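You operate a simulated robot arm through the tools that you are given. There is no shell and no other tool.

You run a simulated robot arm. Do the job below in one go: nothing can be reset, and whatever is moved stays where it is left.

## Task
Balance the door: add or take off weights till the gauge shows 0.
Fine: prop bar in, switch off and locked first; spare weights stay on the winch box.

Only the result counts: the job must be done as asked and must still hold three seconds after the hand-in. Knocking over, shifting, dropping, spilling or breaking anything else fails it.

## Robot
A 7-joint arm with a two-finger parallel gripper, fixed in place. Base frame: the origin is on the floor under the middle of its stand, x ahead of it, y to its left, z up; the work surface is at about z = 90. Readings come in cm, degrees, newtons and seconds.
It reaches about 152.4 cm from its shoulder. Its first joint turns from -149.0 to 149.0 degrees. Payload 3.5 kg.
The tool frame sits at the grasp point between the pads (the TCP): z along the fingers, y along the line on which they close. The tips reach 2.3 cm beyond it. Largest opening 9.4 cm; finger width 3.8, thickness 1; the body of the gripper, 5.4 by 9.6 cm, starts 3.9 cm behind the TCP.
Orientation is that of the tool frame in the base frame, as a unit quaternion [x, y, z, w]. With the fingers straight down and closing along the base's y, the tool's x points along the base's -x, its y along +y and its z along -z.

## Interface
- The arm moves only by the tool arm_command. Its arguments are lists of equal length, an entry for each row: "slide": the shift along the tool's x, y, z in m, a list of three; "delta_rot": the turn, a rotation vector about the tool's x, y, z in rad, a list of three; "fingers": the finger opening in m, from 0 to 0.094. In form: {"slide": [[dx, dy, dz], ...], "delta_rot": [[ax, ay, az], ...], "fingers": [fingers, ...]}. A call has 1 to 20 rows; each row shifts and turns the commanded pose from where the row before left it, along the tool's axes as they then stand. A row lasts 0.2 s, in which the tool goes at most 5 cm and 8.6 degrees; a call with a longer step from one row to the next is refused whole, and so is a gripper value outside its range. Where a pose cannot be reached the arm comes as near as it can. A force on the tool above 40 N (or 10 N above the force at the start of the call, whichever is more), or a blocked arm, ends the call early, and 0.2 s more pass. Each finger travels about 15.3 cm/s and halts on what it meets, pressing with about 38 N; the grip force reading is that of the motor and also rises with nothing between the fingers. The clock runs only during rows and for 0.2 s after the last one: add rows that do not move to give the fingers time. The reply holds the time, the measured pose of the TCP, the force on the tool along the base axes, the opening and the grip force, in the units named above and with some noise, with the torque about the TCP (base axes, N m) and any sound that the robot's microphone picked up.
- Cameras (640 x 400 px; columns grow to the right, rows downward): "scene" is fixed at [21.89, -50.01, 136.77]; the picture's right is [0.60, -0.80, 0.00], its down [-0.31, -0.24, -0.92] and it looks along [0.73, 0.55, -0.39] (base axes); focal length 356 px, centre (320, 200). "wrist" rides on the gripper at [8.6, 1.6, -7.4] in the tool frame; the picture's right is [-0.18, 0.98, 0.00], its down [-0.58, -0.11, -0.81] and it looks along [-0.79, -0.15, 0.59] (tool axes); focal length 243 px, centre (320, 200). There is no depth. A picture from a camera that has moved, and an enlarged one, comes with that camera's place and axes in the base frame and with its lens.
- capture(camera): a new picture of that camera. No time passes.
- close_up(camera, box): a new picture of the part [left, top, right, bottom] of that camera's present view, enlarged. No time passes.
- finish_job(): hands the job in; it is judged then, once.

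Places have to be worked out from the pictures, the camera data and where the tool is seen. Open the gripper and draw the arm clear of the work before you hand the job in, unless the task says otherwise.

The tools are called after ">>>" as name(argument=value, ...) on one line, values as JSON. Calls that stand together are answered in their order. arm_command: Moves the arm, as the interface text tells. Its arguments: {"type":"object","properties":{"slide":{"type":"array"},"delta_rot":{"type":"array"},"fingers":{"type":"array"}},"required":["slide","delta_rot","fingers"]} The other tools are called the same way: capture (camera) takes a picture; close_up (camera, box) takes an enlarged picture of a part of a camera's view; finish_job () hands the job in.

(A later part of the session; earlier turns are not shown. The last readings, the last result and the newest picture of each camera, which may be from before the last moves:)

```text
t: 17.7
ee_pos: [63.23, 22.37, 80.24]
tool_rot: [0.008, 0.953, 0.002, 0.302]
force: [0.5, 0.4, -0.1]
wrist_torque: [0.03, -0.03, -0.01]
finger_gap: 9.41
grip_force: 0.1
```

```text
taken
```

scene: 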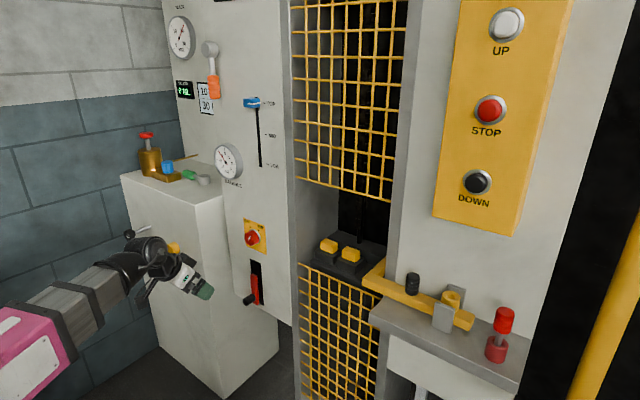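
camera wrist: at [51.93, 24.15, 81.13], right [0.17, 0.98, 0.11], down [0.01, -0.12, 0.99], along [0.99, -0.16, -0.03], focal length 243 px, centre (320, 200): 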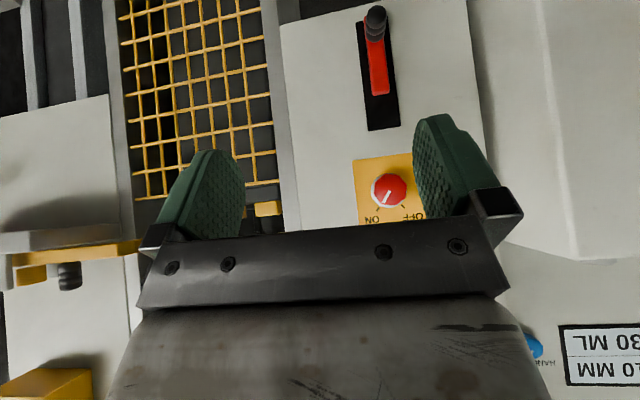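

The lever has no label here. There is a sign high on the panel that I have not read; I raise the hand and pitch the camera up to see it and the area overhead.

>>> arm_command(slide=[[-0.02, 0, -0.035], [-0.02, 0, -0.035], [-0.02, 0, -0.035], [-0.02, 0, -0.035], [-0.02, 0, -0.035], [-0.02, 0, -0.035], [-0.02, 0, -0.035], [-0.02, 0, -0.035]], delta_rot=[[0, -0.07, 0], [0, -0.07, 0], [0, -0.07, 0], [0, -0.07, 0], [0, -0.07, 0], [0, -0.07, 0], [0, -0.07, 0], [0, -0.07, 0]], fingers=[0.094, 0.094, 0.094, 0.094, 0.094, 0.094, 0.094, 0.094])

>>> capture(camera="wrist")

>>> capture(camera="scene")

```text
t: 19.5
ee_pos: [53.01, 22.17, 110.51]
tool_rot: [0.009, 0.833, -0.002, 0.553]
force: [-0.1, 0.4, 0.3]
wrist_torque: [0.03, 0.01, -0.02]
finger_gap: 9.41
grip_force: 0.0
out of reach, approached as far as the arm can: row 8
```

```text
taken
camera wrist: at [42.84, 24.11, 105.21], right [0.09, 0.98, 0.18], down [-0.52, -0.11, 0.85], along [0.85, -0.17, 0.5], focal length 243 px, centre (320, 200)
```

wrist: 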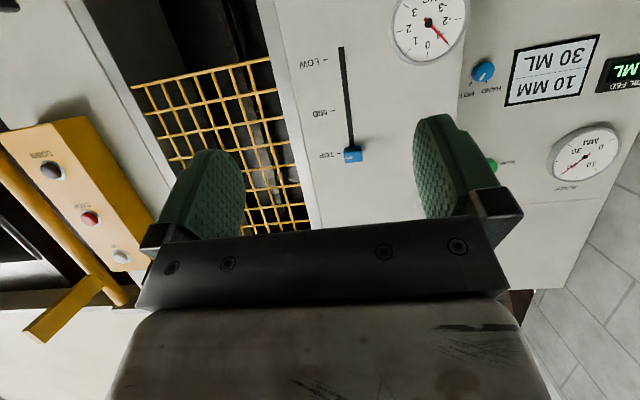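

```text
taken
```

scene: 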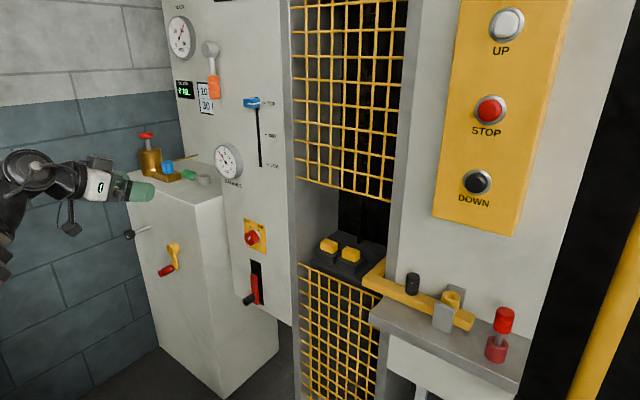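

The upper sign is hidden behind the gripper body. I shift sideways in -y to uncover it.

>>> arm_command(slide=[[0, -0.045, 0], [0, -0.045, 0], [0, -0.045, 0], [0, -0.045, 0], [0, -0.045, 0], [0, -0.045, 0]], delta_rot=[[0, 0, 0], [0, 0, 0], [0, 0, 0], [0, 0, 0], [0, 0, 0], [0, 0, 0]], fingers=[0.094, 0.094, 0.094, 0.094, 0.094, 0.094])

>>> capture(camera="wrist")

>>> close_up(camera="wrist", box=[440, 120, 640, 400])

>>> close_up(camera="wrist", box=[0, 120, 220, 400])

```text
t: 20.9
ee_pos: [57.09, -3.13, 113.11]
tool_rot: [0.008, 0.833, -0.002, 0.553]
force: [-1.4, 0.6, -0.4]
wrist_torque: [-0.01, -0.02, 0.01]
finger_gap: 9.4
grip_force: 0.0
out of reach, approached as far as the arm can: row 1, 2, 3, 4, 5
```

```text
taken
camera wrist: at [46.91, -1.3, 107.79], right [0.09, 0.98, 0.18], down [-0.52, -0.11, 0.85], along [0.85, -0.16, 0.5], focal length 243 px, centre (320, 200)
```

wrist: 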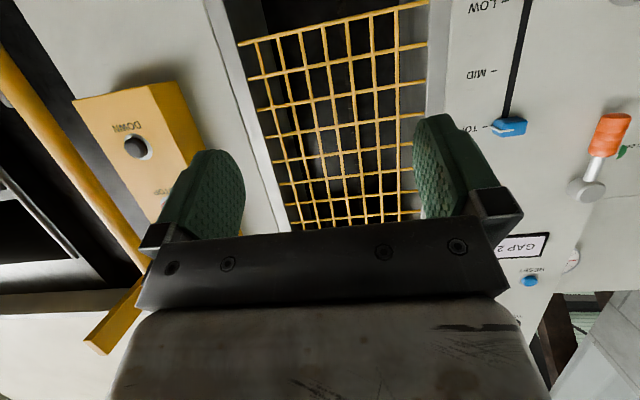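

```text
1.43 times, centred on (540, 260) of wrist
camera zoom: at [46.91, -1.3, 107.79], right [0.09, 0.98, 0.18], down [-0.52, -0.11, 0.85], along [0.85, -0.16, 0.5], focal length 347 px, centre (6, 114)
```

zoom: 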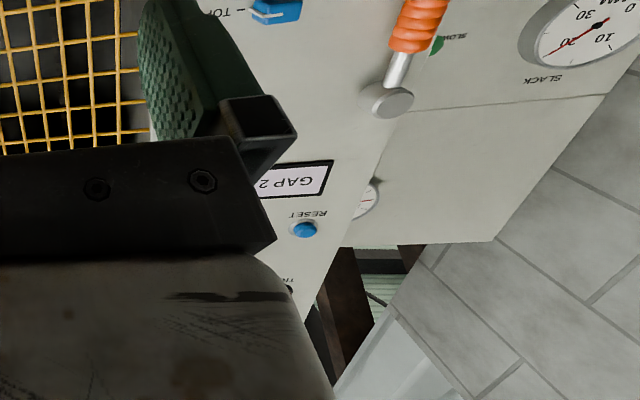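

```text
1.43 times, centred on (110, 260) of wrist
camera zoom: at [46.91, -1.3, 107.79], right [0.09, 0.98, 0.18], down [-0.52, -0.11, 0.85], along [0.85, -0.16, 0.5], focal length 347 px, centre (620, 114)
```

zoom: 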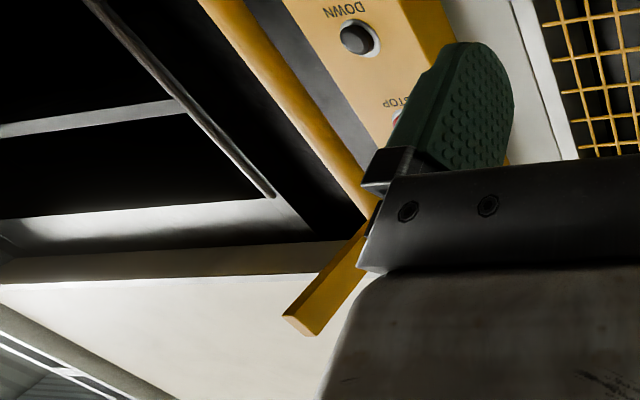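

There is a GAP 2 MM sign, a RESET button and another gauge higher up. I go higher to see the rest of the panel.

>>> arm_command(slide=[[-0.045, 0, 0], [-0.045, 0, 0], [-0.045, 0, 0], [-0.045, 0, 0], [-0.045, 0, 0], [-0.045, 0, 0], [-0.045, 0, 0], [-0.045, 0, 0]], delta_rot=[[0, 0, 0], [0, 0, 0], [0, 0, 0], [0, 0, 0], [0, 0, 0], [0, 0, 0], [0, 0, 0], [0, 0, 0]], fingers=[0.094, 0.094, 0.094, 0.094, 0.094, 0.094, 0.094, 0.094])

>>> capture(camera="wrist")

>>> close_up(camera="wrist", box=[420, 0, 640, 400])

>>> close_up(camera="wrist", box=[0, 0, 240, 400])

```text
t: 22.7
ee_pos: [71.31, -3.94, 146.62]
tool_rot: [0.009, 0.833, -0.002, 0.553]
force: [0.4, -0.4, -0.2]
wrist_torque: [-0.02, -0.01, -0.01]
finger_gap: 9.39
grip_force: 0.0
```

```text
taken
camera wrist: at [61.07, -2.06, 141.28], right [0.09, 0.98, 0.18], down [-0.52, -0.11, 0.85], along [0.85, -0.17, 0.5], focal length 243 px, centre (320, 200)
```

wrist: 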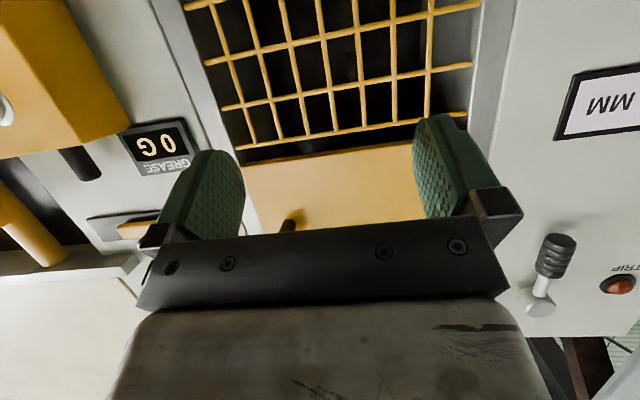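

```text
1.00 times, centred on (530, 200) of wrist (not enlarged: the box is as wide or as high as the picture)
camera zoom: at [61.07, -2.06, 141.28], right [0.09, 0.98, 0.18], down [-0.52, -0.11, 0.85], along [0.85, -0.17, 0.5], focal length 243 px, centre (110, 200)
```

zoom: 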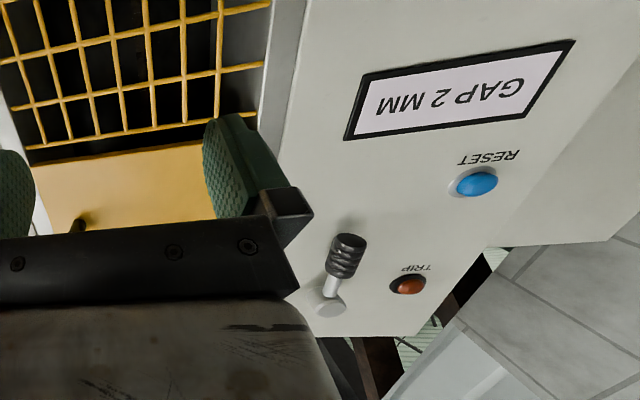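

```text
1.00 times, centred on (120, 200) of wrist (not enlarged: the box is as wide or as high as the picture)
camera zoom: at [61.07, -2.06, 141.28], right [0.09, 0.98, 0.18], down [-0.52, -0.11, 0.85], along [0.85, -0.17, 0.5], focal length 243 px, centre (520, 200)
```

zoom: 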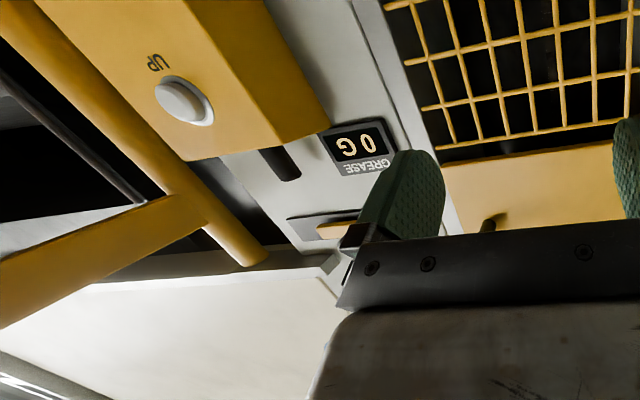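

More fixtures: GREASE display, TRIP lamp, RESET, a black-handled lever, and a yellow board above the grille. I go further up to see what is on top.

>>> arm_command(slide=[[-0.045, 0, -0.01], [-0.045, 0, -0.02], [-0.045, 0, -0.02], [-0.045, 0, -0.02], [-0.045, 0, -0.02], [-0.045, 0, -0.02], [-0.045, 0, 0], [-0.045, 0, 0]], delta_rot=[[0, 0, 0], [0, 0.1, 0], [0, 0.1, 0], [0, 0.1, 0], [0, 0.1, 0], [0, 0.1, 0], [0, 0, 0], [0, 0, 0]], fingers=[0.094, 0.094, 0.094, 0.094, 0.094, 0.094, 0.094, 0.094])

>>> capture(camera="wrist")

>>> close_up(camera="wrist", box=[420, 0, 640, 400])

>>> close_up(camera="wrist", box=[0, 0, 240, 400])

```text
t: 24.3
ee_pos: [86.76, -4.45, 169.26]
tool_rot: [0.004, 0.948, -0.001, 0.319]
force: [-12.7, -0.8, 4.7]
wrist_torque: [0.21, -0.03, 0.59]
finger_gap: 9.38
grip_force: 0.1
out of reach, approached as far as the arm can: row 2, 3, 4, 5, 6
stopped in row 8: the force on the tool passed its limit at 70 N (the readings are from after the stop); the commanded pose is now the measured one
```

```text
taken
camera wrist: at [75.33, -2.79, 169.78], right [0.15, 0.98, 0.11], down [-0.02, -0.11, 0.99], along [0.99, -0.15, 0.01], focal length 243 px, centre (320, 200)
```

wrist: 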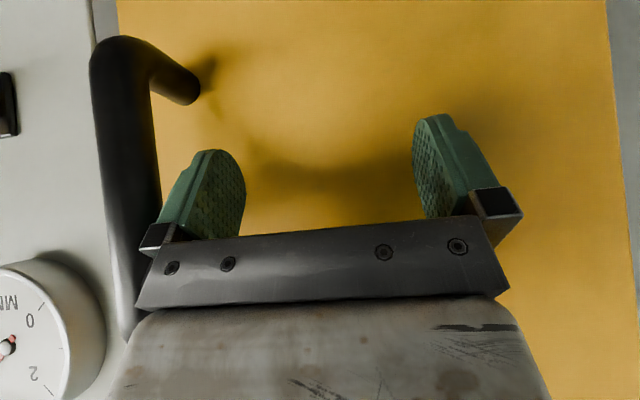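

```text
1.00 times, centred on (530, 200) of wrist (not enlarged: the box is as wide or as high as the picture)
camera zoom: at [75.33, -2.79, 169.78], right [0.15, 0.98, 0.11], down [-0.02, -0.11, 0.99], along [0.99, -0.15, 0.01], focal length 243 px, centre (110, 200)
```

zoom: 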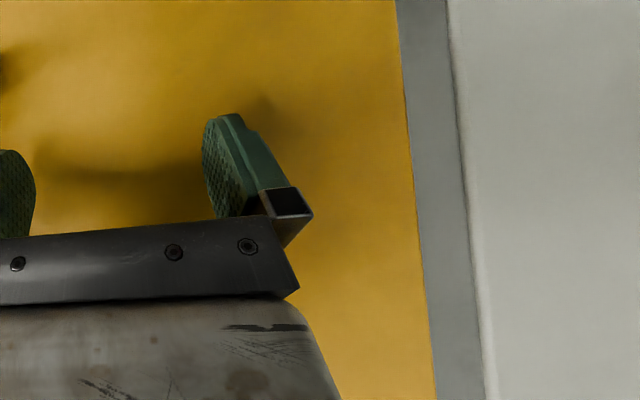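

```text
1.00 times, centred on (120, 200) of wrist (not enlarged: the box is as wide or as high as the picture)
camera zoom: at [75.33, -2.79, 169.78], right [0.15, 0.98, 0.11], down [-0.02, -0.11, 0.99], along [0.99, -0.15, 0.01], focal length 243 px, centre (520, 200)
```

zoom: 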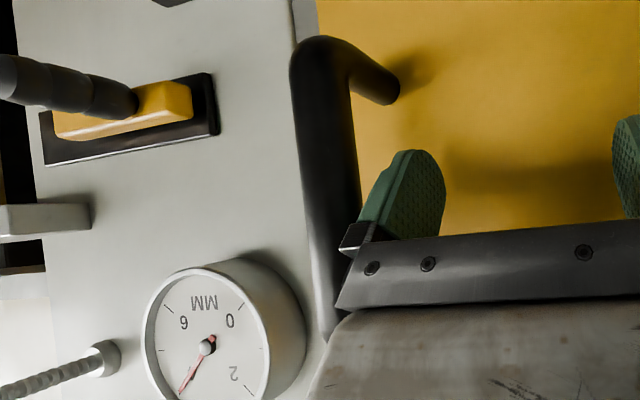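

The fingertips touched a yellow board with a black D-handle, which looks like the sliding door itself; I had let the tool creep forward. I back straight off in -x right away.

>>> arm_command(slide=[[0.024, 0, -0.018], [0.032, 0, -0.024], [0.032, 0, -0.024], [0.032, 0, -0.024], [0.024, 0, -0.018]], delta_rot=[[0, 0, 0], [0, 0, 0], [0, 0, 0], [0, 0, 0], [0, 0, 0]], fingers=[0.094, 0.094, 0.094, 0.094, 0.094])

>>> capture(camera="wrist")

>>> capture(camera="scene")

```text
t: 25.5
ee_pos: [78.13, -5.05, 160.69]
tool_rot: [0.005, 0.948, -0.001, 0.319]
force: [-0.5, -0.1, 0.7]
wrist_torque: [-0.01, -0.01, 0.04]
finger_gap: 9.43
grip_force: 0.1
out of reach, approached as far as the arm can: row 1, 2, 3, 4, 5
```

```text
taken
camera wrist: at [66.81, -3.22, 161.09], right [0.15, 0.98, 0.11], down [-0.02, -0.11, 0.99], along [0.99, -0.16, 0.01], focal length 243 px, centre (320, 200)
```

wrist: 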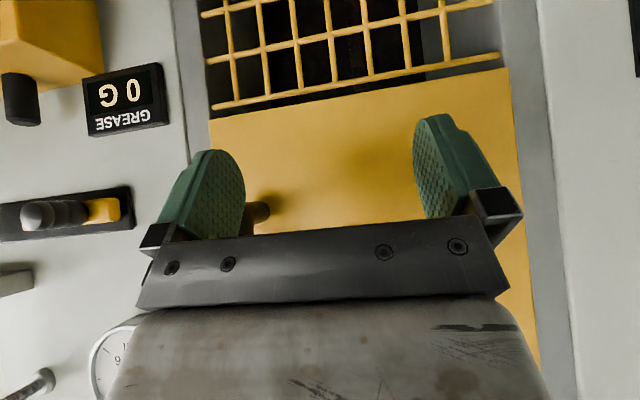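

```text
taken
```

scene: 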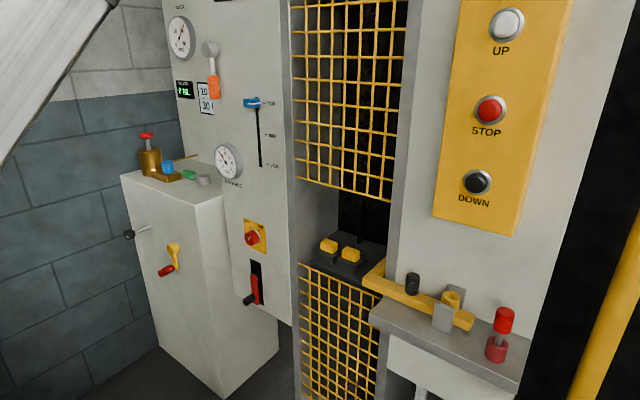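

Contact is cleared and the scene is unchanged. I come back down to a mid height and then yaw to examine the -y side of the room for the winch box and spare weights.

>>> arm_command(slide=[[0.034, 0, 0.022], [0.034, 0, 0.022], [0.034, 0, 0.022], [0.034, 0, 0.022], [0.034, 0, 0.022], [0.034, 0, 0.022], [0.034, 0, 0.022], [0.034, 0, 0.022]], delta_rot=[[0, 0, 0], [0, 0, 0], [0, 0, 0], [0, 0, 0], [0, 0, 0], [0, 0, 0], [0, 0, 0], [0, 0, 0]], fingers=[0.094, 0.094, 0.094, 0.094, 0.094, 0.094, 0.094, 0.094])

>>> arm_command(slide=[[0, 0, 0], [0, 0, 0], [0, 0, 0], [0, 0, 0], [0, 0, 0], [0, 0, 0], [0, 0, 0], [0, 0, 0], [0, 0, 0], [0, 0, 0]], delta_rot=[[0.079, 0, 0.104], [0.079, 0, 0.104], [0.079, 0, 0.104], [0.079, 0, 0.104], [0.079, 0, 0.104], [0.079, 0, 0.104], [0.079, 0, 0.104], [0.079, 0, 0.104], [0.079, 0, 0.104], [0.079, 0, 0.104]], fingers=[0.094, 0.094, 0.094, 0.094, 0.094, 0.094, 0.094, 0.094, 0.094, 0.094])

>>> capture(camera="wrist")

>>> capture(camera="scene")

```text
t: 27.3
ee_pos: [67.25, -4.72, 129.95]
tool_rot: [0.004, 0.947, -0.001, 0.32]
force: [0.8, -1.4, 1.0]
wrist_torque: [0.0, 0.04, 0.02]
finger_gap: 9.42
grip_force: 0.1
```

```text
t: 29.5
ee_pos: [67.11, -5.04, 130.42]
tool_rot: [0.58, 0.75, -0.194, 0.251]
force: [0.4, 1.1, -0.2]
wrist_torque: [0.01, -0.01, -0.01]
finger_gap: 9.4
grip_force: 0.1
```

```text
taken
camera wrist: at [65.86, 6.55, 130.85], right [0.99, 0.11, 0.11], down [-0.11, 0.0, 0.99], along [0.11, -0.99, 0.01], focal length 243 px, centre (320, 200)
```

wrist: 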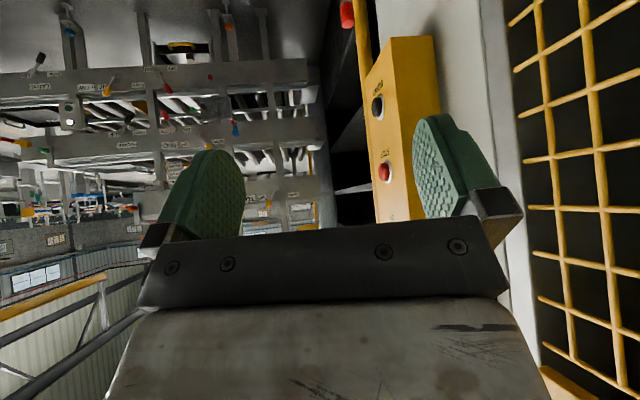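

```text
taken
```

scene: 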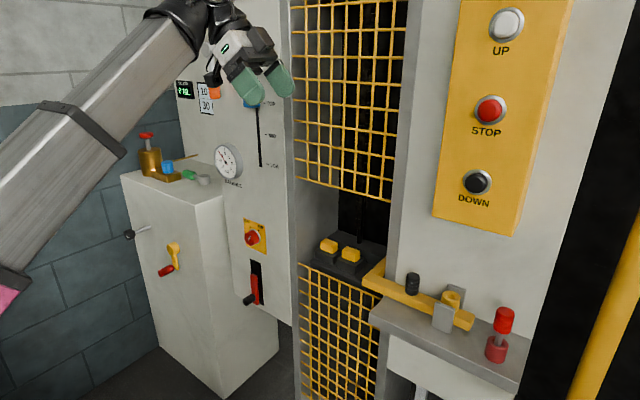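

The -y side is a distant plant background, out of reach. I yaw back and around to the +y side to check that side and the floor.

>>> arm_command(slide=[[0, 0, 0], [0, 0, 0], [0, 0, 0], [0, 0, 0], [0, 0, 0], [0, 0, 0], [0, 0, 0], [0, 0, 0], [0, 0, 0], [0, 0, 0], [0, 0, 0], [0, 0, 0], [0, 0, 0], [0, 0, 0], [0, 0, 0], [0, 0, 0], [0, 0, 0], [0, 0, 0]], delta_rot=[[-0.079, 0, -0.104], [-0.079, 0, -0.104], [-0.079, 0, -0.104], [-0.079, 0, -0.104], [-0.079, 0, -0.104], [-0.079, 0, -0.104], [-0.079, 0, -0.104], [-0.079, 0, -0.104], [-0.079, 0, -0.104], [-0.079, 0, -0.104], [-0.079, 0, -0.104], [-0.079, 0, -0.104], [-0.079, 0, -0.104], [-0.079, 0, -0.104], [-0.079, 0, -0.104], [-0.079, 0, -0.104], [-0.079, 0, -0.104], [-0.079, 0, -0.104]], fingers=[0.094, 0.094, 0.094, 0.094, 0.094, 0.094, 0.094, 0.094, 0.094, 0.094, 0.094, 0.094, 0.094, 0.094, 0.094, 0.094, 0.094, 0.094])

>>> capture(camera="wrist")

>>> capture(camera="scene")

```text
t: 33.3
ee_pos: [67.19, -4.74, 130.24]
tool_rot: [-0.471, 0.822, 0.159, 0.277]
force: [-0.5, -0.4, 1.1]
wrist_torque: [0.02, 0.02, -0.03]
finger_gap: 9.42
grip_force: 0.0
```

```text
taken
camera wrist: at [60.03, -13.81, 130.79], right [-0.77, 0.62, 0.11], down [0.08, -0.08, 0.99], along [0.63, 0.78, 0.01], focal length 243 px, centre (320, 200)
```

wrist: 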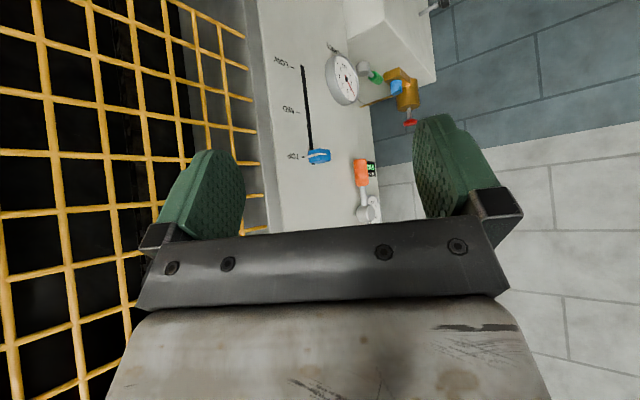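

```text
taken
```

scene: 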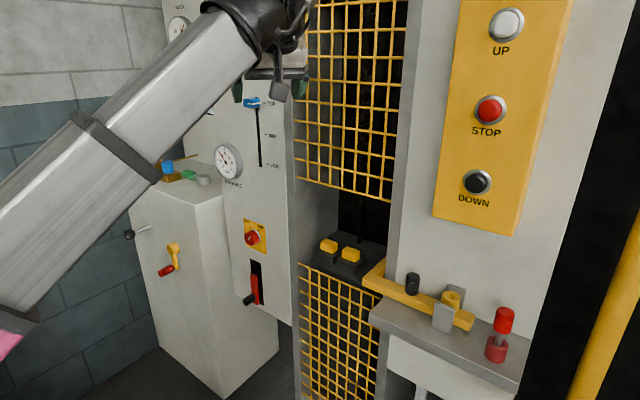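

Nothing but walls on this side, so the cabinet with the crank is the only candidate for the winch box, and no spare weights lie on it now. I turn back to face the shaft and take a steeper, closer look at the tray, bar end and weights.

>>> arm_command(slide=[[0, 0, 0], [0, 0, 0], [0, 0, 0], [0, 0, 0], [0, 0, 0], [0, 0, 0], [0, 0, 0], [0, 0, 0], [0, -0.01, 0], [0, -0.01, 0], [0, -0.01, 0.02], [0, 0, 0.03], [0, 0, 0.03]], delta_rot=[[0.079, 0, 0.104], [0.079, 0, 0.104], [0.079, 0, 0.104], [0.079, 0, 0.104], [0.079, 0, 0.104], [0.079, 0, 0.104], [0.079, 0, 0.104], [0.079, 0, 0.104], [0, 0.12, 0], [0, 0.12, 0], [0, 0.1, 0], [0, 0, 0], [0, 0, 0]], fingers=[0.094, 0.094, 0.094, 0.094, 0.094, 0.094, 0.094, 0.094, 0.094, 0.094, 0.094, 0.094, 0.094])

>>> capture(camera="wrist")

>>> close_up(camera="wrist", box=[160, 0, 480, 200])

```text
t: 36.1
ee_pos: [69.85, -7.83, 123.01]
tool_rot: [0.004, 0.988, 0.001, 0.154]
force: [0.3, -0.5, -0.2]
wrist_torque: [0.02, 0.03, -0.01]
finger_gap: 9.38
grip_force: 0.1
```

```text
taken
camera wrist: at [59.46, -6.06, 127.28], right [0.18, 0.98, 0.06], down [0.31, -0.11, 0.94], along [0.93, -0.16, -0.32], focal length 243 px, centre (320, 200)
```

wrist: 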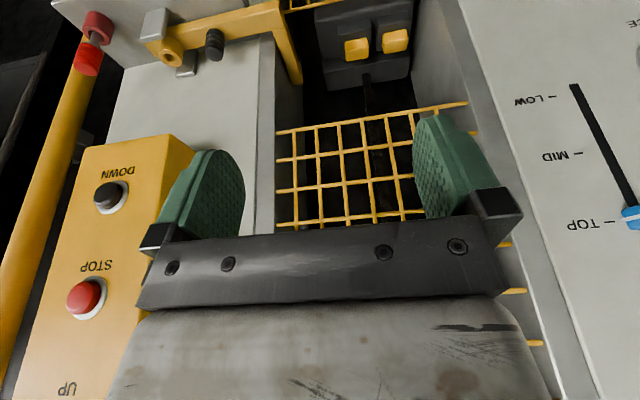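

```text
2.00 times, centred on (320, 100) of wrist
camera zoom: at [59.46, -6.06, 127.28], right [0.18, 0.98, 0.06], down [0.31, -0.11, 0.94], along [0.93, -0.16, -0.32], focal length 485 px, centre (320, 400)
```

zoom: 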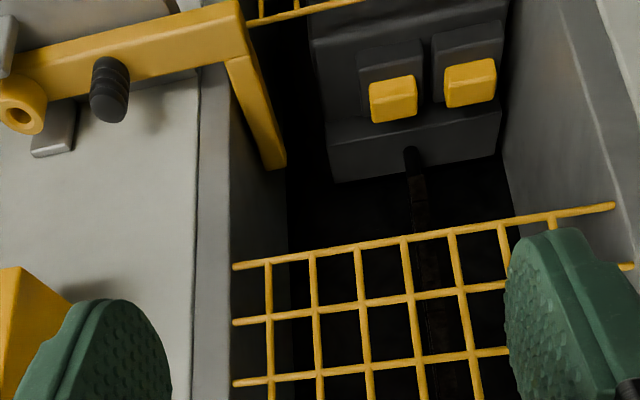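

The tray is now clear: two weights with yellow handles at about (99.5, 4.9, 80.6) and (99.5, -3.2, 80.5); the bar's L-arm sits in the gap beside the counterweight at y of about -15. I zoom onto the bar, ring, bracket and pin.

>>> close_up(camera="wrist", box=[50, 0, 210, 100])

>>> close_up(camera="scene", box=[420, 275, 530, 370])

>>> close_up(camera="scene", box=[235, 250, 285, 315])

>>> close_up(camera="scene", box=[110, 210, 210, 290])

```text
4.00 times, centred on (130, 50) of wrist
camera zoom: at [59.46, -6.06, 127.28], right [0.18, 0.98, 0.06], down [0.31, -0.11, 0.94], along [0.93, -0.16, -0.32], focal length 970 px, centre (1080, 800)
```

zoom: 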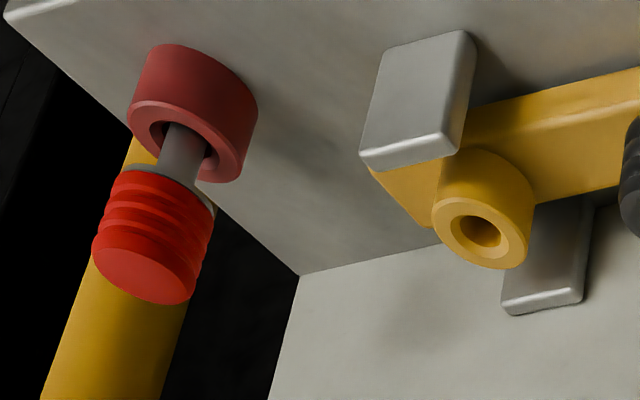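

```text
4.21 times, centred on (475, 322) of scene
camera zoom: at [21.89, -50.01, 136.77], right [0.6, -0.8, 0.0], down [-0.31, -0.24, -0.92], along [0.73, 0.55, -0.39], focal length 1500 px, centre (-333, -316)
```

zoom: 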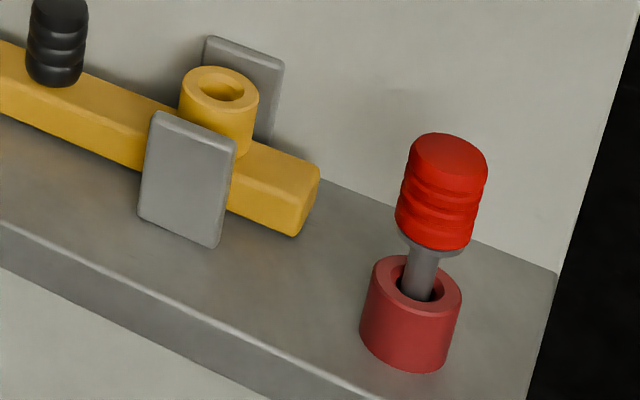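

```text
6.15 times, centred on (260, 282) of scene
camera zoom: at [21.89, -50.01, 136.77], right [0.6, -0.8, 0.0], down [-0.31, -0.24, -0.92], along [0.73, 0.55, -0.39], focal length 2192 px, centre (689, -308)
```

zoom: 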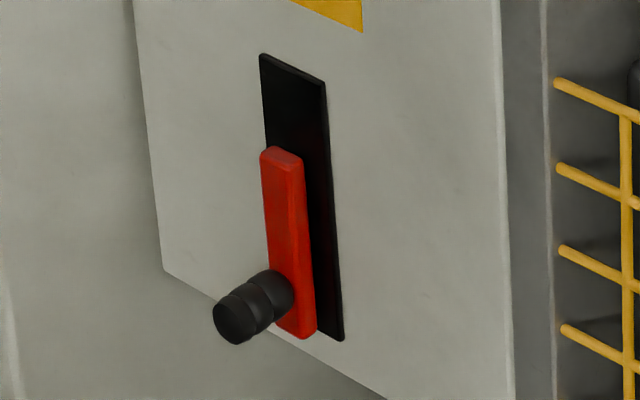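

```text
5.00 times, centred on (160, 250) of scene
camera zoom: at [21.89, -50.01, 136.77], right [0.6, -0.8, 0.0], down [-0.31, -0.24, -0.92], along [0.73, 0.55, -0.39], focal length 1781 px, centre (1120, -50)
```

zoom: 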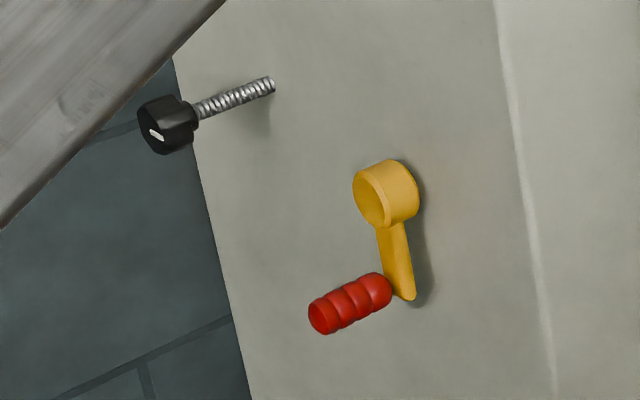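

The bar's L-arm (z of about 83.3-85.7) clears the weight handles (top about 82.4), so the bar can slide in toward +y over the counterweight's edge. Its black knob is at about (86.2, -27.2, 88.5). I tilt the fingers to about 45 degrees and move to a pre-grasp in front of the knob.

>>> arm_command(slide=[[0, -0.04, 0], [0, -0.04, 0], [0, -0.04, 0], [0, -0.04, 0], [0, -0.034, 0], [0.018, 0, 0.037], [0.018, 0, 0.037], [0.018, 0, 0.037], [0.018, 0, 0.037], [0.018, 0, 0.037], [0.018, 0, 0.037], [0.01, 0, 0.02]], delta_rot=[[0, -0.1, 0], [0, -0.1, 0], [0, -0.1, 0], [0, -0.1, 0], [0, -0.076, 0], [0, 0, 0], [0, 0, 0], [0, 0, 0], [0, 0, 0], [0, 0, 0], [0, 0, 0], [0, 0, 0]], fingers=[0.07, 0.07, 0.07, 0.07, 0.07, 0.07, 0.07, 0.07, 0.07, 0.07, 0.07, 0.07])

>>> capture(camera="wrist")

>>> capture(camera="scene")

```text
t: 38.7
ee_pos: [78.62, -27.29, 97.37]
tool_rot: [0.004, 0.924, -0.001, 0.383]
force: [0.0, -0.6, -0.2]
wrist_torque: [0.0, 0.01, 0.02]
finger_gap: 7.0
grip_force: 0.0
```

```text
taken
camera wrist: at [67.15, -25.52, 96.28], right [0.14, 0.98, 0.13], down [-0.16, -0.11, 0.98], along [0.98, -0.16, 0.14], focal length 243 px, centre (320, 200)
```

wrist: 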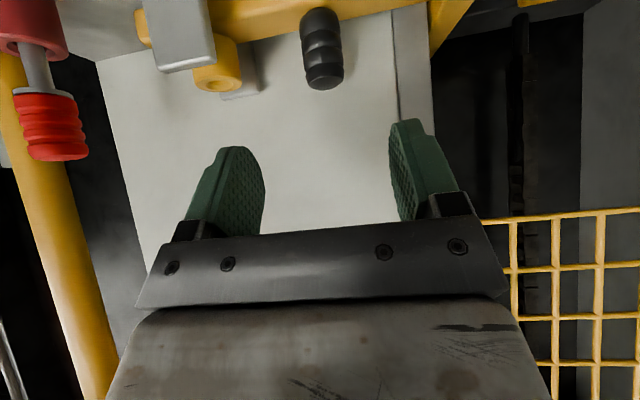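

```text
taken
```

scene: 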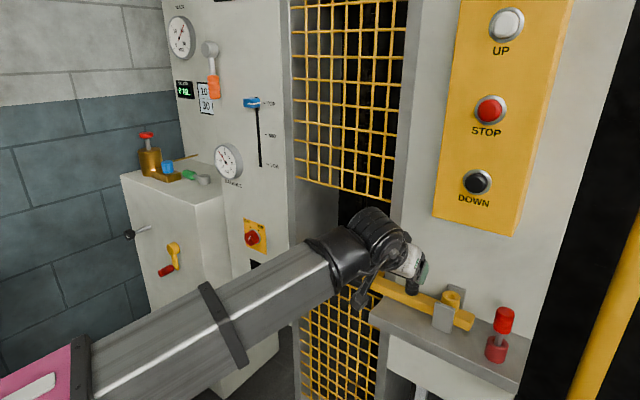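

The knob is centred between the fingers in view, around (86.2, -27.0, 88.2). I advance along the finger axis to put it between the pads.

>>> arm_command(slide=[[0, 0.002, 0.035], [0.002, 0, 0.035], [0, 0, 0.025], [0, 0, 0.013]], delta_rot=[[0, 0, 0], [0, 0, 0], [0, 0, 0], [0, 0, 0]], fingers=[0.07, 0.07, 0.07, 0.07])

>>> capture(camera="wrist")

>>> close_up(camera="scene", box=[340, 210, 500, 340])

```text
t: 39.7
ee_pos: [86.12, -27.14, 89.7]
tool_rot: [0.004, 0.924, -0.001, 0.382]
force: [-0.5, -0.1, -0.8]
wrist_torque: [0.0, -0.01, 0.02]
finger_gap: 7.01
grip_force: 0.0
```

```text
taken
camera wrist: at [74.71, -25.38, 88.59], right [0.14, 0.98, 0.13], down [-0.16, -0.11, 0.98], along [0.98, -0.16, 0.14], focal length 243 px, centre (320, 200)
```

wrist: 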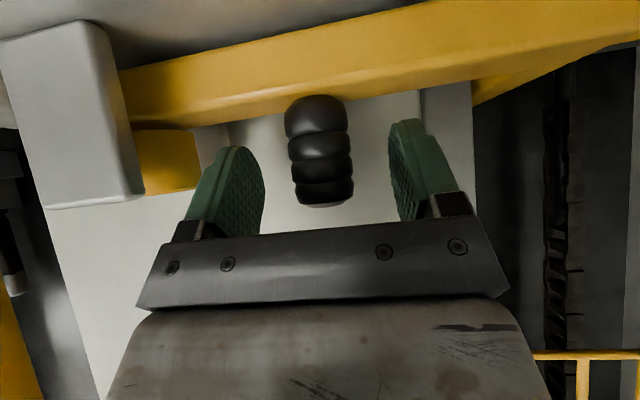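

```text
3.08 times, centred on (420, 275) of scene
camera zoom: at [21.89, -50.01, 136.77], right [0.6, -0.8, 0.0], down [-0.31, -0.24, -0.92], along [0.73, 0.55, -0.39], focal length 1096 px, centre (12, -31)
```

zoom: 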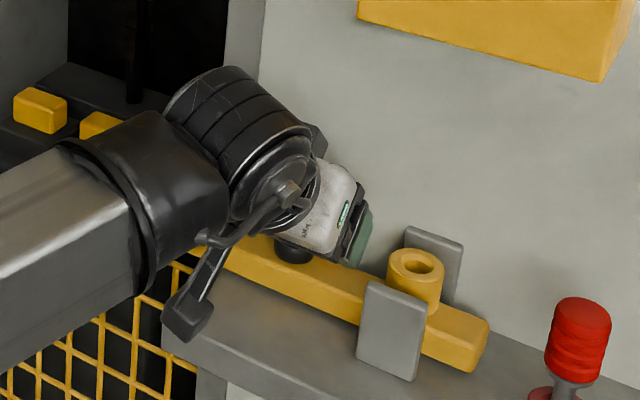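

The knob stands between the pads. I close the fingers on it.

>>> arm_command(slide=[[0, 0, 0], [0, 0, 0], [0, 0, 0], [0, 0, 0]], delta_rot=[[0, 0, 0], [0, 0, 0], [0, 0, 0], [0, 0, 0]], fingers=[0.05, 0.03, 0.02, 0.02])

>>> capture(camera="wrist")

```text
t: 40.7
ee_pos: [86.0, -27.02, 89.76]
tool_rot: [0.003, 0.924, 0.0, 0.382]
force: [0.3, 10.7, -3.0]
wrist_torque: [-0.37, -0.19, 0.12]
finger_gap: 3.0
grip_force: 45.6
```

```text
taken
camera wrist: at [74.7, -25.28, 88.61], right [0.14, 0.98, 0.13], down [-0.16, -0.11, 0.98], along [0.98, -0.15, 0.14], focal length 243 px, centre (320, 200)
```

wrist: 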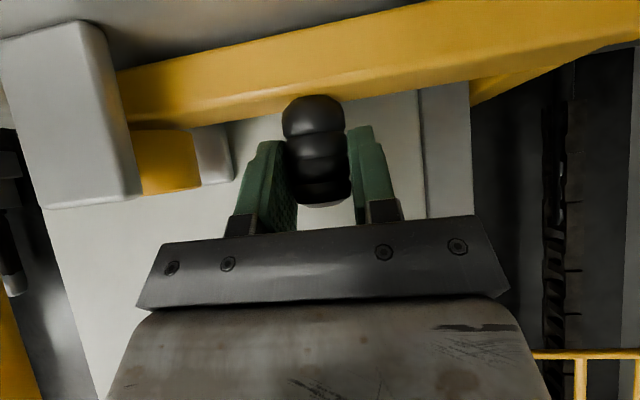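

The knob is held at a 3.0 cm gap. I slide it slowly toward +y by about 2 cm and watch the force.

>>> arm_command(slide=[[0, 0.003, 0], [0, 0.005, 0], [0, 0.005, 0], [0, 0.005, 0], [0, 0.005, 0]], delta_rot=[[0, 0, 0], [0, 0, 0], [0, 0, 0], [0, 0, 0], [0, 0, 0]], fingers=[0.02, 0.02, 0.02, 0.02, 0.02])

>>> capture(camera="wrist")

>>> close_up(camera="scene", box=[340, 210, 500, 340])

```text
t: 41.9
ee_pos: [86.04, -24.92, 89.76]
tool_rot: [0.003, 0.923, -0.001, 0.385]
force: [28.7, -0.2, 16.4]
wrist_torque: [-0.32, -0.36, 0.01]
finger_gap: 2.98
grip_force: 44.9
```

```text
taken
camera wrist: at [74.68, -23.13, 88.52], right [0.14, 0.98, 0.13], down [-0.16, -0.11, 0.98], along [0.98, -0.16, 0.15], focal length 243 px, centre (320, 200)
```

wrist: 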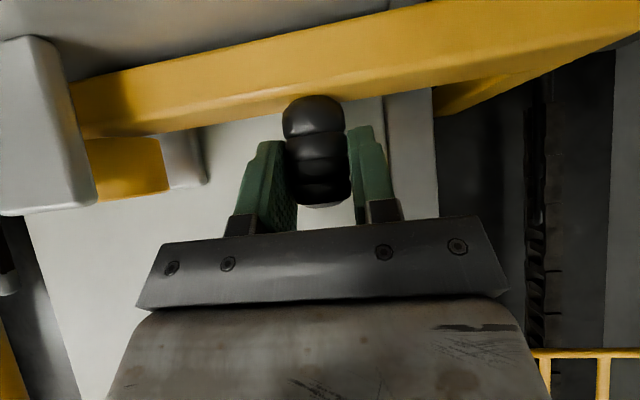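

```text
3.08 times, centred on (420, 275) of scene
camera zoom: at [21.89, -50.01, 136.77], right [0.6, -0.8, 0.0], down [-0.31, -0.24, -0.92], along [0.73, 0.55, -0.39], focal length 1096 px, centre (12, -31)
```

zoom: 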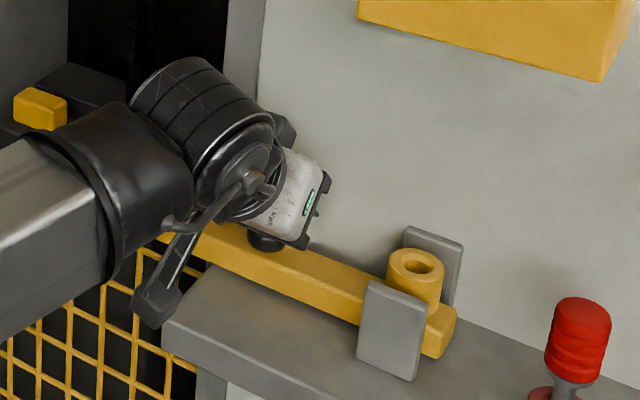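

The bar slides and the ring stays fixed on the bracket, so the ring is a pin guide above the bar. There is some side strain in x/z, so I ease the tool slightly along it and keep sliding the bar in.

>>> arm_command(slide=[[-0.002, 0, 0.0005], [0, 0.005, 0], [0, 0.005, 0], [0, 0.005, 0], [0, 0.005, 0]], delta_rot=[[0, 0, 0], [0, 0, 0], [0, 0, 0], [0, 0, 0], [0, 0, 0]], fingers=[0.02, 0.02, 0.02, 0.02, 0.02])

>>> capture(camera="wrist")

>>> close_up(camera="scene", box=[340, 210, 500, 340])

```text
t: 43.1
ee_pos: [86.01, -22.77, 89.68]
tool_rot: [0.004, 0.924, -0.001, 0.382]
force: [15.8, -1.3, -6.6]
wrist_torque: [-0.6, -0.57, 0.0]
finger_gap: 2.97
grip_force: 45.0
```

```text
taken
camera wrist: at [74.64, -21.08, 88.6], right [0.14, 0.98, 0.13], down [-0.16, -0.11, 0.98], along [0.98, -0.16, 0.14], focal length 243 px, centre (320, 200)
```

wrist: 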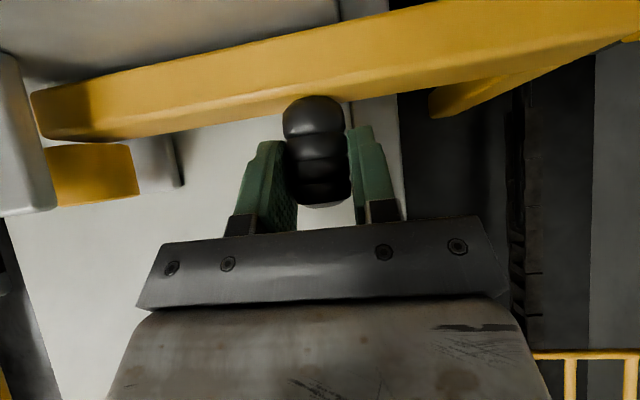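

```text
3.08 times, centred on (420, 275) of scene
camera zoom: at [21.89, -50.01, 136.77], right [0.6, -0.8, 0.0], down [-0.31, -0.24, -0.92], along [0.73, 0.55, -0.39], focal length 1096 px, centre (12, -31)
```

zoom: 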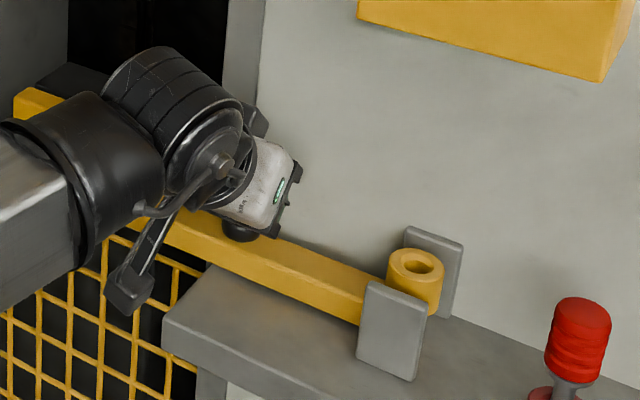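

The bar has moved about 4.3 cm and still slides freely. I continue another 2 cm while watching the force.

>>> arm_command(slide=[[-0.001, 0, 0.001], [0, 0.005, 0], [0, 0.005, 0], [0, 0.005, 0], [0, 0.005, 0]], delta_rot=[[0, 0, 0], [0, 0, 0], [0, 0, 0], [0, 0, 0], [0, 0, 0]], fingers=[0.02, 0.02, 0.02, 0.02, 0.02])

>>> capture(camera="wrist")

>>> close_up(camera="scene", box=[300, 200, 500, 340])

```text
t: 44.3
ee_pos: [86.02, -20.67, 89.6]
tool_rot: [0.006, 0.924, -0.002, 0.383]
force: [-14.0, -0.8, 13.2]
wrist_torque: [-0.43, 1.0, 0.04]
finger_gap: 2.98
grip_force: 45.1
```

```text
taken
camera wrist: at [74.65, -18.96, 88.56], right [0.14, 0.98, 0.13], down [-0.16, -0.11, 0.98], along [0.98, -0.16, 0.14], focal length 243 px, centre (320, 200)
```

wrist: 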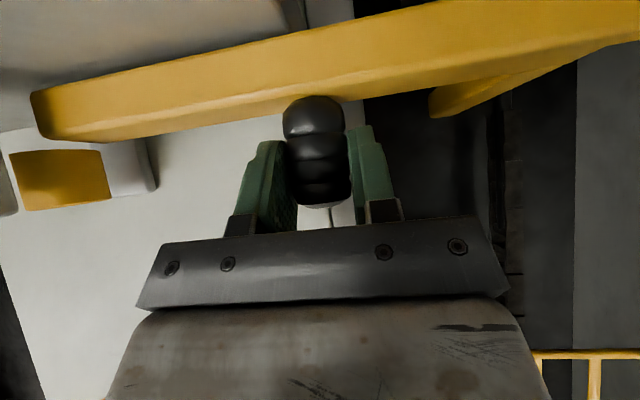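

```text
2.86 times, centred on (400, 270) of scene
camera zoom: at [21.89, -50.01, 136.77], right [0.6, -0.8, 0.0], down [-0.31, -0.24, -0.92], along [0.73, 0.55, -0.39], focal length 1018 px, centre (91, 0)
```

zoom: 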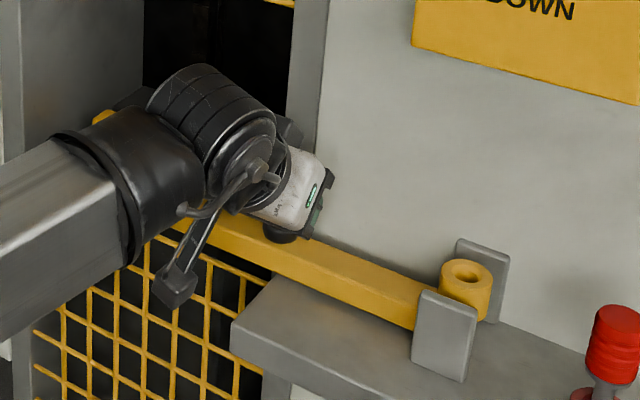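

The bar's tail has just cleared the ring and the L-arm is now over the counterweight's edge. I look at the tray region before pushing further.

>>> close_up(camera="wrist", box=[380, 0, 640, 160])

>>> close_up(camera="scene", box=[300, 210, 400, 300])

>>> close_up(camera="scene", box=[208, 138, 248, 190])

```text
2.46 times, centred on (510, 80) of wrist
camera zoom: at [74.65, -18.96, 88.56], right [0.14, 0.98, 0.13], down [-0.16, -0.11, 0.98], along [0.98, -0.16, 0.14], focal length 597 px, centre (-148, 495)
```

zoom: 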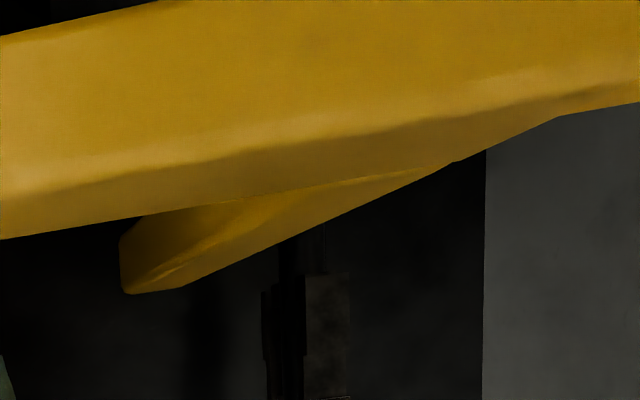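

```text
4.44 times, centred on (350, 255) of scene
camera zoom: at [21.89, -50.01, 136.77], right [0.6, -0.8, 0.0], down [-0.31, -0.24, -0.92], along [0.73, 0.55, -0.39], focal length 1583 px, centre (187, -44)
```

zoom: 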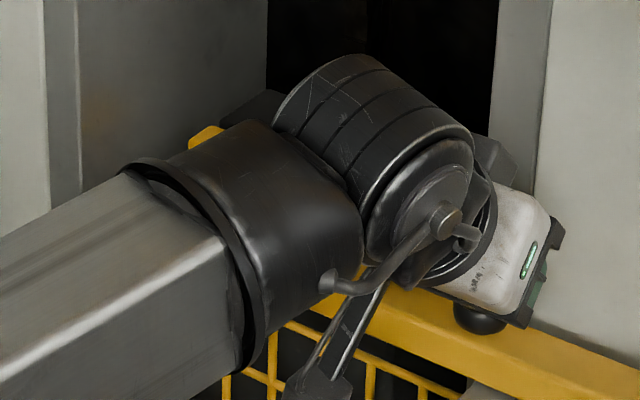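

```text
7.69 times, centred on (228, 164) of scene
camera zoom: at [21.89, -50.01, 136.77], right [0.6, -0.8, 0.0], down [-0.31, -0.24, -0.92], along [0.73, 0.55, -0.39], focal length 2740 px, centre (1028, 477)
```

zoom: 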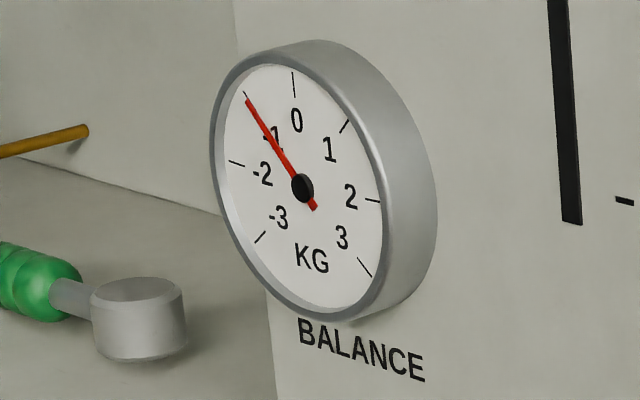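

The gauge is unaffected. I push on in 0.5 cm rows to find the stop.

>>> arm_command(slide=[[0.001, 0.003, -0.001], [0, 0.004, 0], [0, 0.004, 0], [0, 0.004, 0]], delta_rot=[[0, 0, 0], [0, 0, 0], [0, 0, 0], [0, 0, 0]], fingers=[0.02, 0.02, 0.02, 0.02])

>>> capture(camera="wrist")

```text
t: 45.2
ee_pos: [85.96, -19.95, 89.58]
tool_rot: [0.007, 0.924, -0.004, 0.383]
force: [-6.1, -17.1, 2.1]
wrist_torque: [1.05, -0.15, -0.21]
finger_gap: 2.99
grip_force: 44.7
stopped in row 4: the force on the tool passed its limit at 44 N (the readings are from after the stop); the commanded pose is now the measured one
```

```text
taken
camera wrist: at [74.68, -18.17, 88.53], right [0.15, 0.98, 0.13], down [-0.16, -0.1, 0.98], along [0.98, -0.16, 0.14], focal length 243 px, centre (320, 200)
```

wrist: 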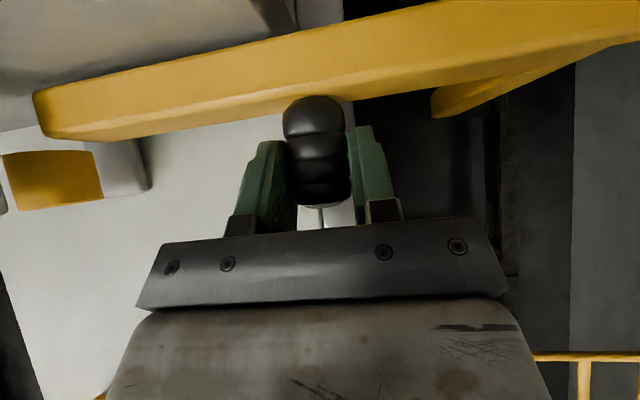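

The bar reached a hard stop after 7.0 cm of travel, so it is fully in. I release the knob and back off along the finger axis.

>>> arm_command(slide=[[0, -0.001, 0], [0, 0, 0], [0, 0, 0], [0, 0, -0.02], [0, 0, -0.04], [0, 0, -0.045], [0, 0, -0.045]], delta_rot=[[0, 0, 0], [0, 0, 0], [0, 0, 0], [0, 0, 0], [0, 0, 0], [0, 0, 0], [0, 0, 0]], fingers=[0.03, 0.06, 0.065, 0.065, 0.065, 0.065, 0.065])

>>> capture(camera="wrist")

>>> capture(camera="scene")

```text
t: 46.8
ee_pos: [75.63, -19.59, 99.93]
tool_rot: [0.005, 0.924, -0.003, 0.383]
force: [0.2, -0.3, -0.5]
wrist_torque: [-0.04, 0.02, -0.01]
finger_gap: 6.47
grip_force: 0.2
```

```text
taken
camera wrist: at [64.4, -17.72, 98.89], right [0.14, 0.98, 0.13], down [-0.16, -0.1, 0.98], along [0.98, -0.16, 0.14], focal length 243 px, centre (320, 200)
```

wrist: 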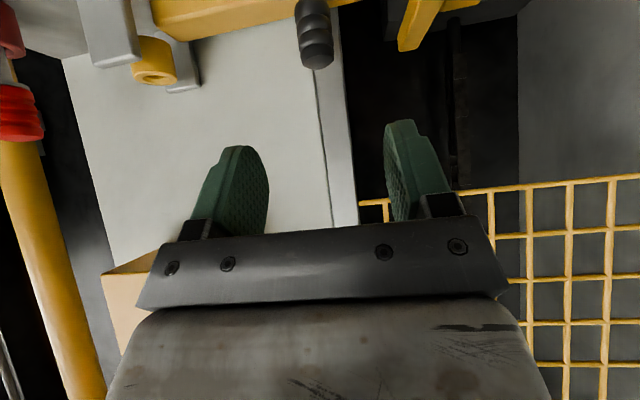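

```text
taken
```

scene: 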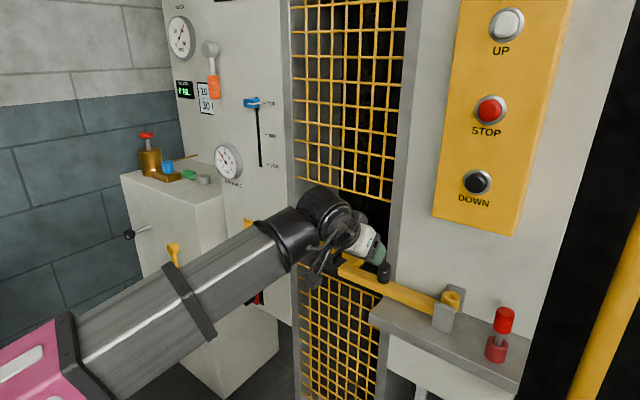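

Bar is in. Next the switch: I move across to y of about 28.5 in front of the panel at a safe distance.

>>> arm_command(slide=[[0.028, 0.015, -0.028], [0.028, 0.015, -0.028], [0, 0.045, 0], [0, 0.045, 0], [0, 0.045, 0], [0, 0.045, 0], [0, 0.045, 0], [0, 0.045, 0], [0, 0.045, 0], [0, 0.045, 0], [0, 0.045, 0], [0, 0.045, 0]], delta_rot=[[0, 0, 0], [0, 0, 0], [0, 0, 0], [0, 0, 0], [0, 0, 0], [0, 0, 0], [0, 0, 0], [0, 0, 0], [0, 0, 0], [0, 0, 0], [0, 0, 0], [0, 0, 0]], fingers=[0.07, 0.07, 0.07, 0.07, 0.07, 0.07, 0.07, 0.07, 0.07, 0.07, 0.07, 0.07])

>>> capture(camera="wrist")

>>> close_up(camera="scene", box=[300, 210, 480, 340])

```text
t: 49.4
ee_pos: [68.19, 28.42, 100.51]
tool_rot: [0.006, 0.923, -0.004, 0.384]
force: [-0.6, -0.4, 0.0]
wrist_torque: [0.01, -0.03, 0.01]
finger_gap: 6.97
grip_force: 0.1
```

```text
taken
camera wrist: at [56.91, 30.19, 99.43], right [0.14, 0.98, 0.13], down [-0.16, -0.1, 0.98], along [0.98, -0.16, 0.14], focal length 243 px, centre (320, 200)
```

wrist: 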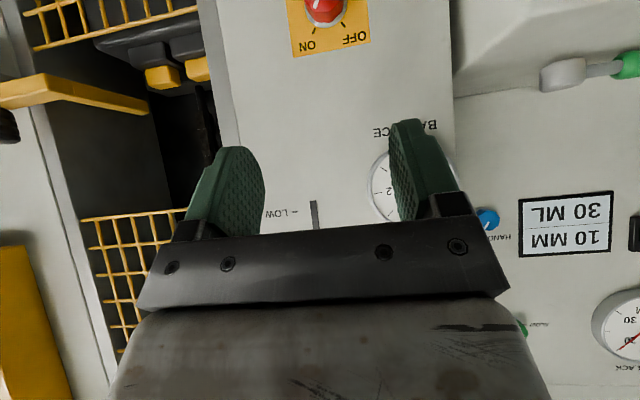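

```text
3.08 times, centred on (390, 275) of scene
camera zoom: at [21.89, -50.01, 136.77], right [0.6, -0.8, 0.0], down [-0.31, -0.24, -0.92], along [0.73, 0.55, -0.39], focal length 1096 px, centre (105, -31)
```

zoom: 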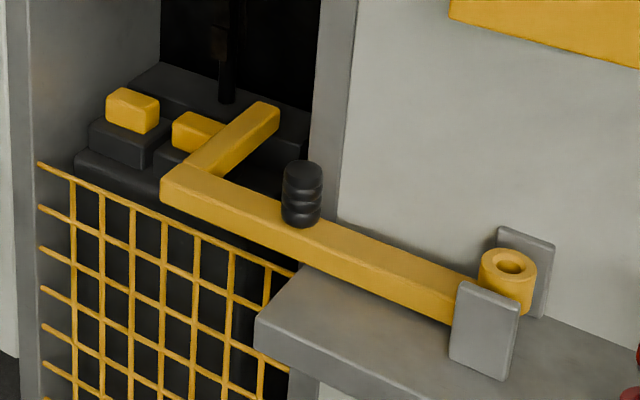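

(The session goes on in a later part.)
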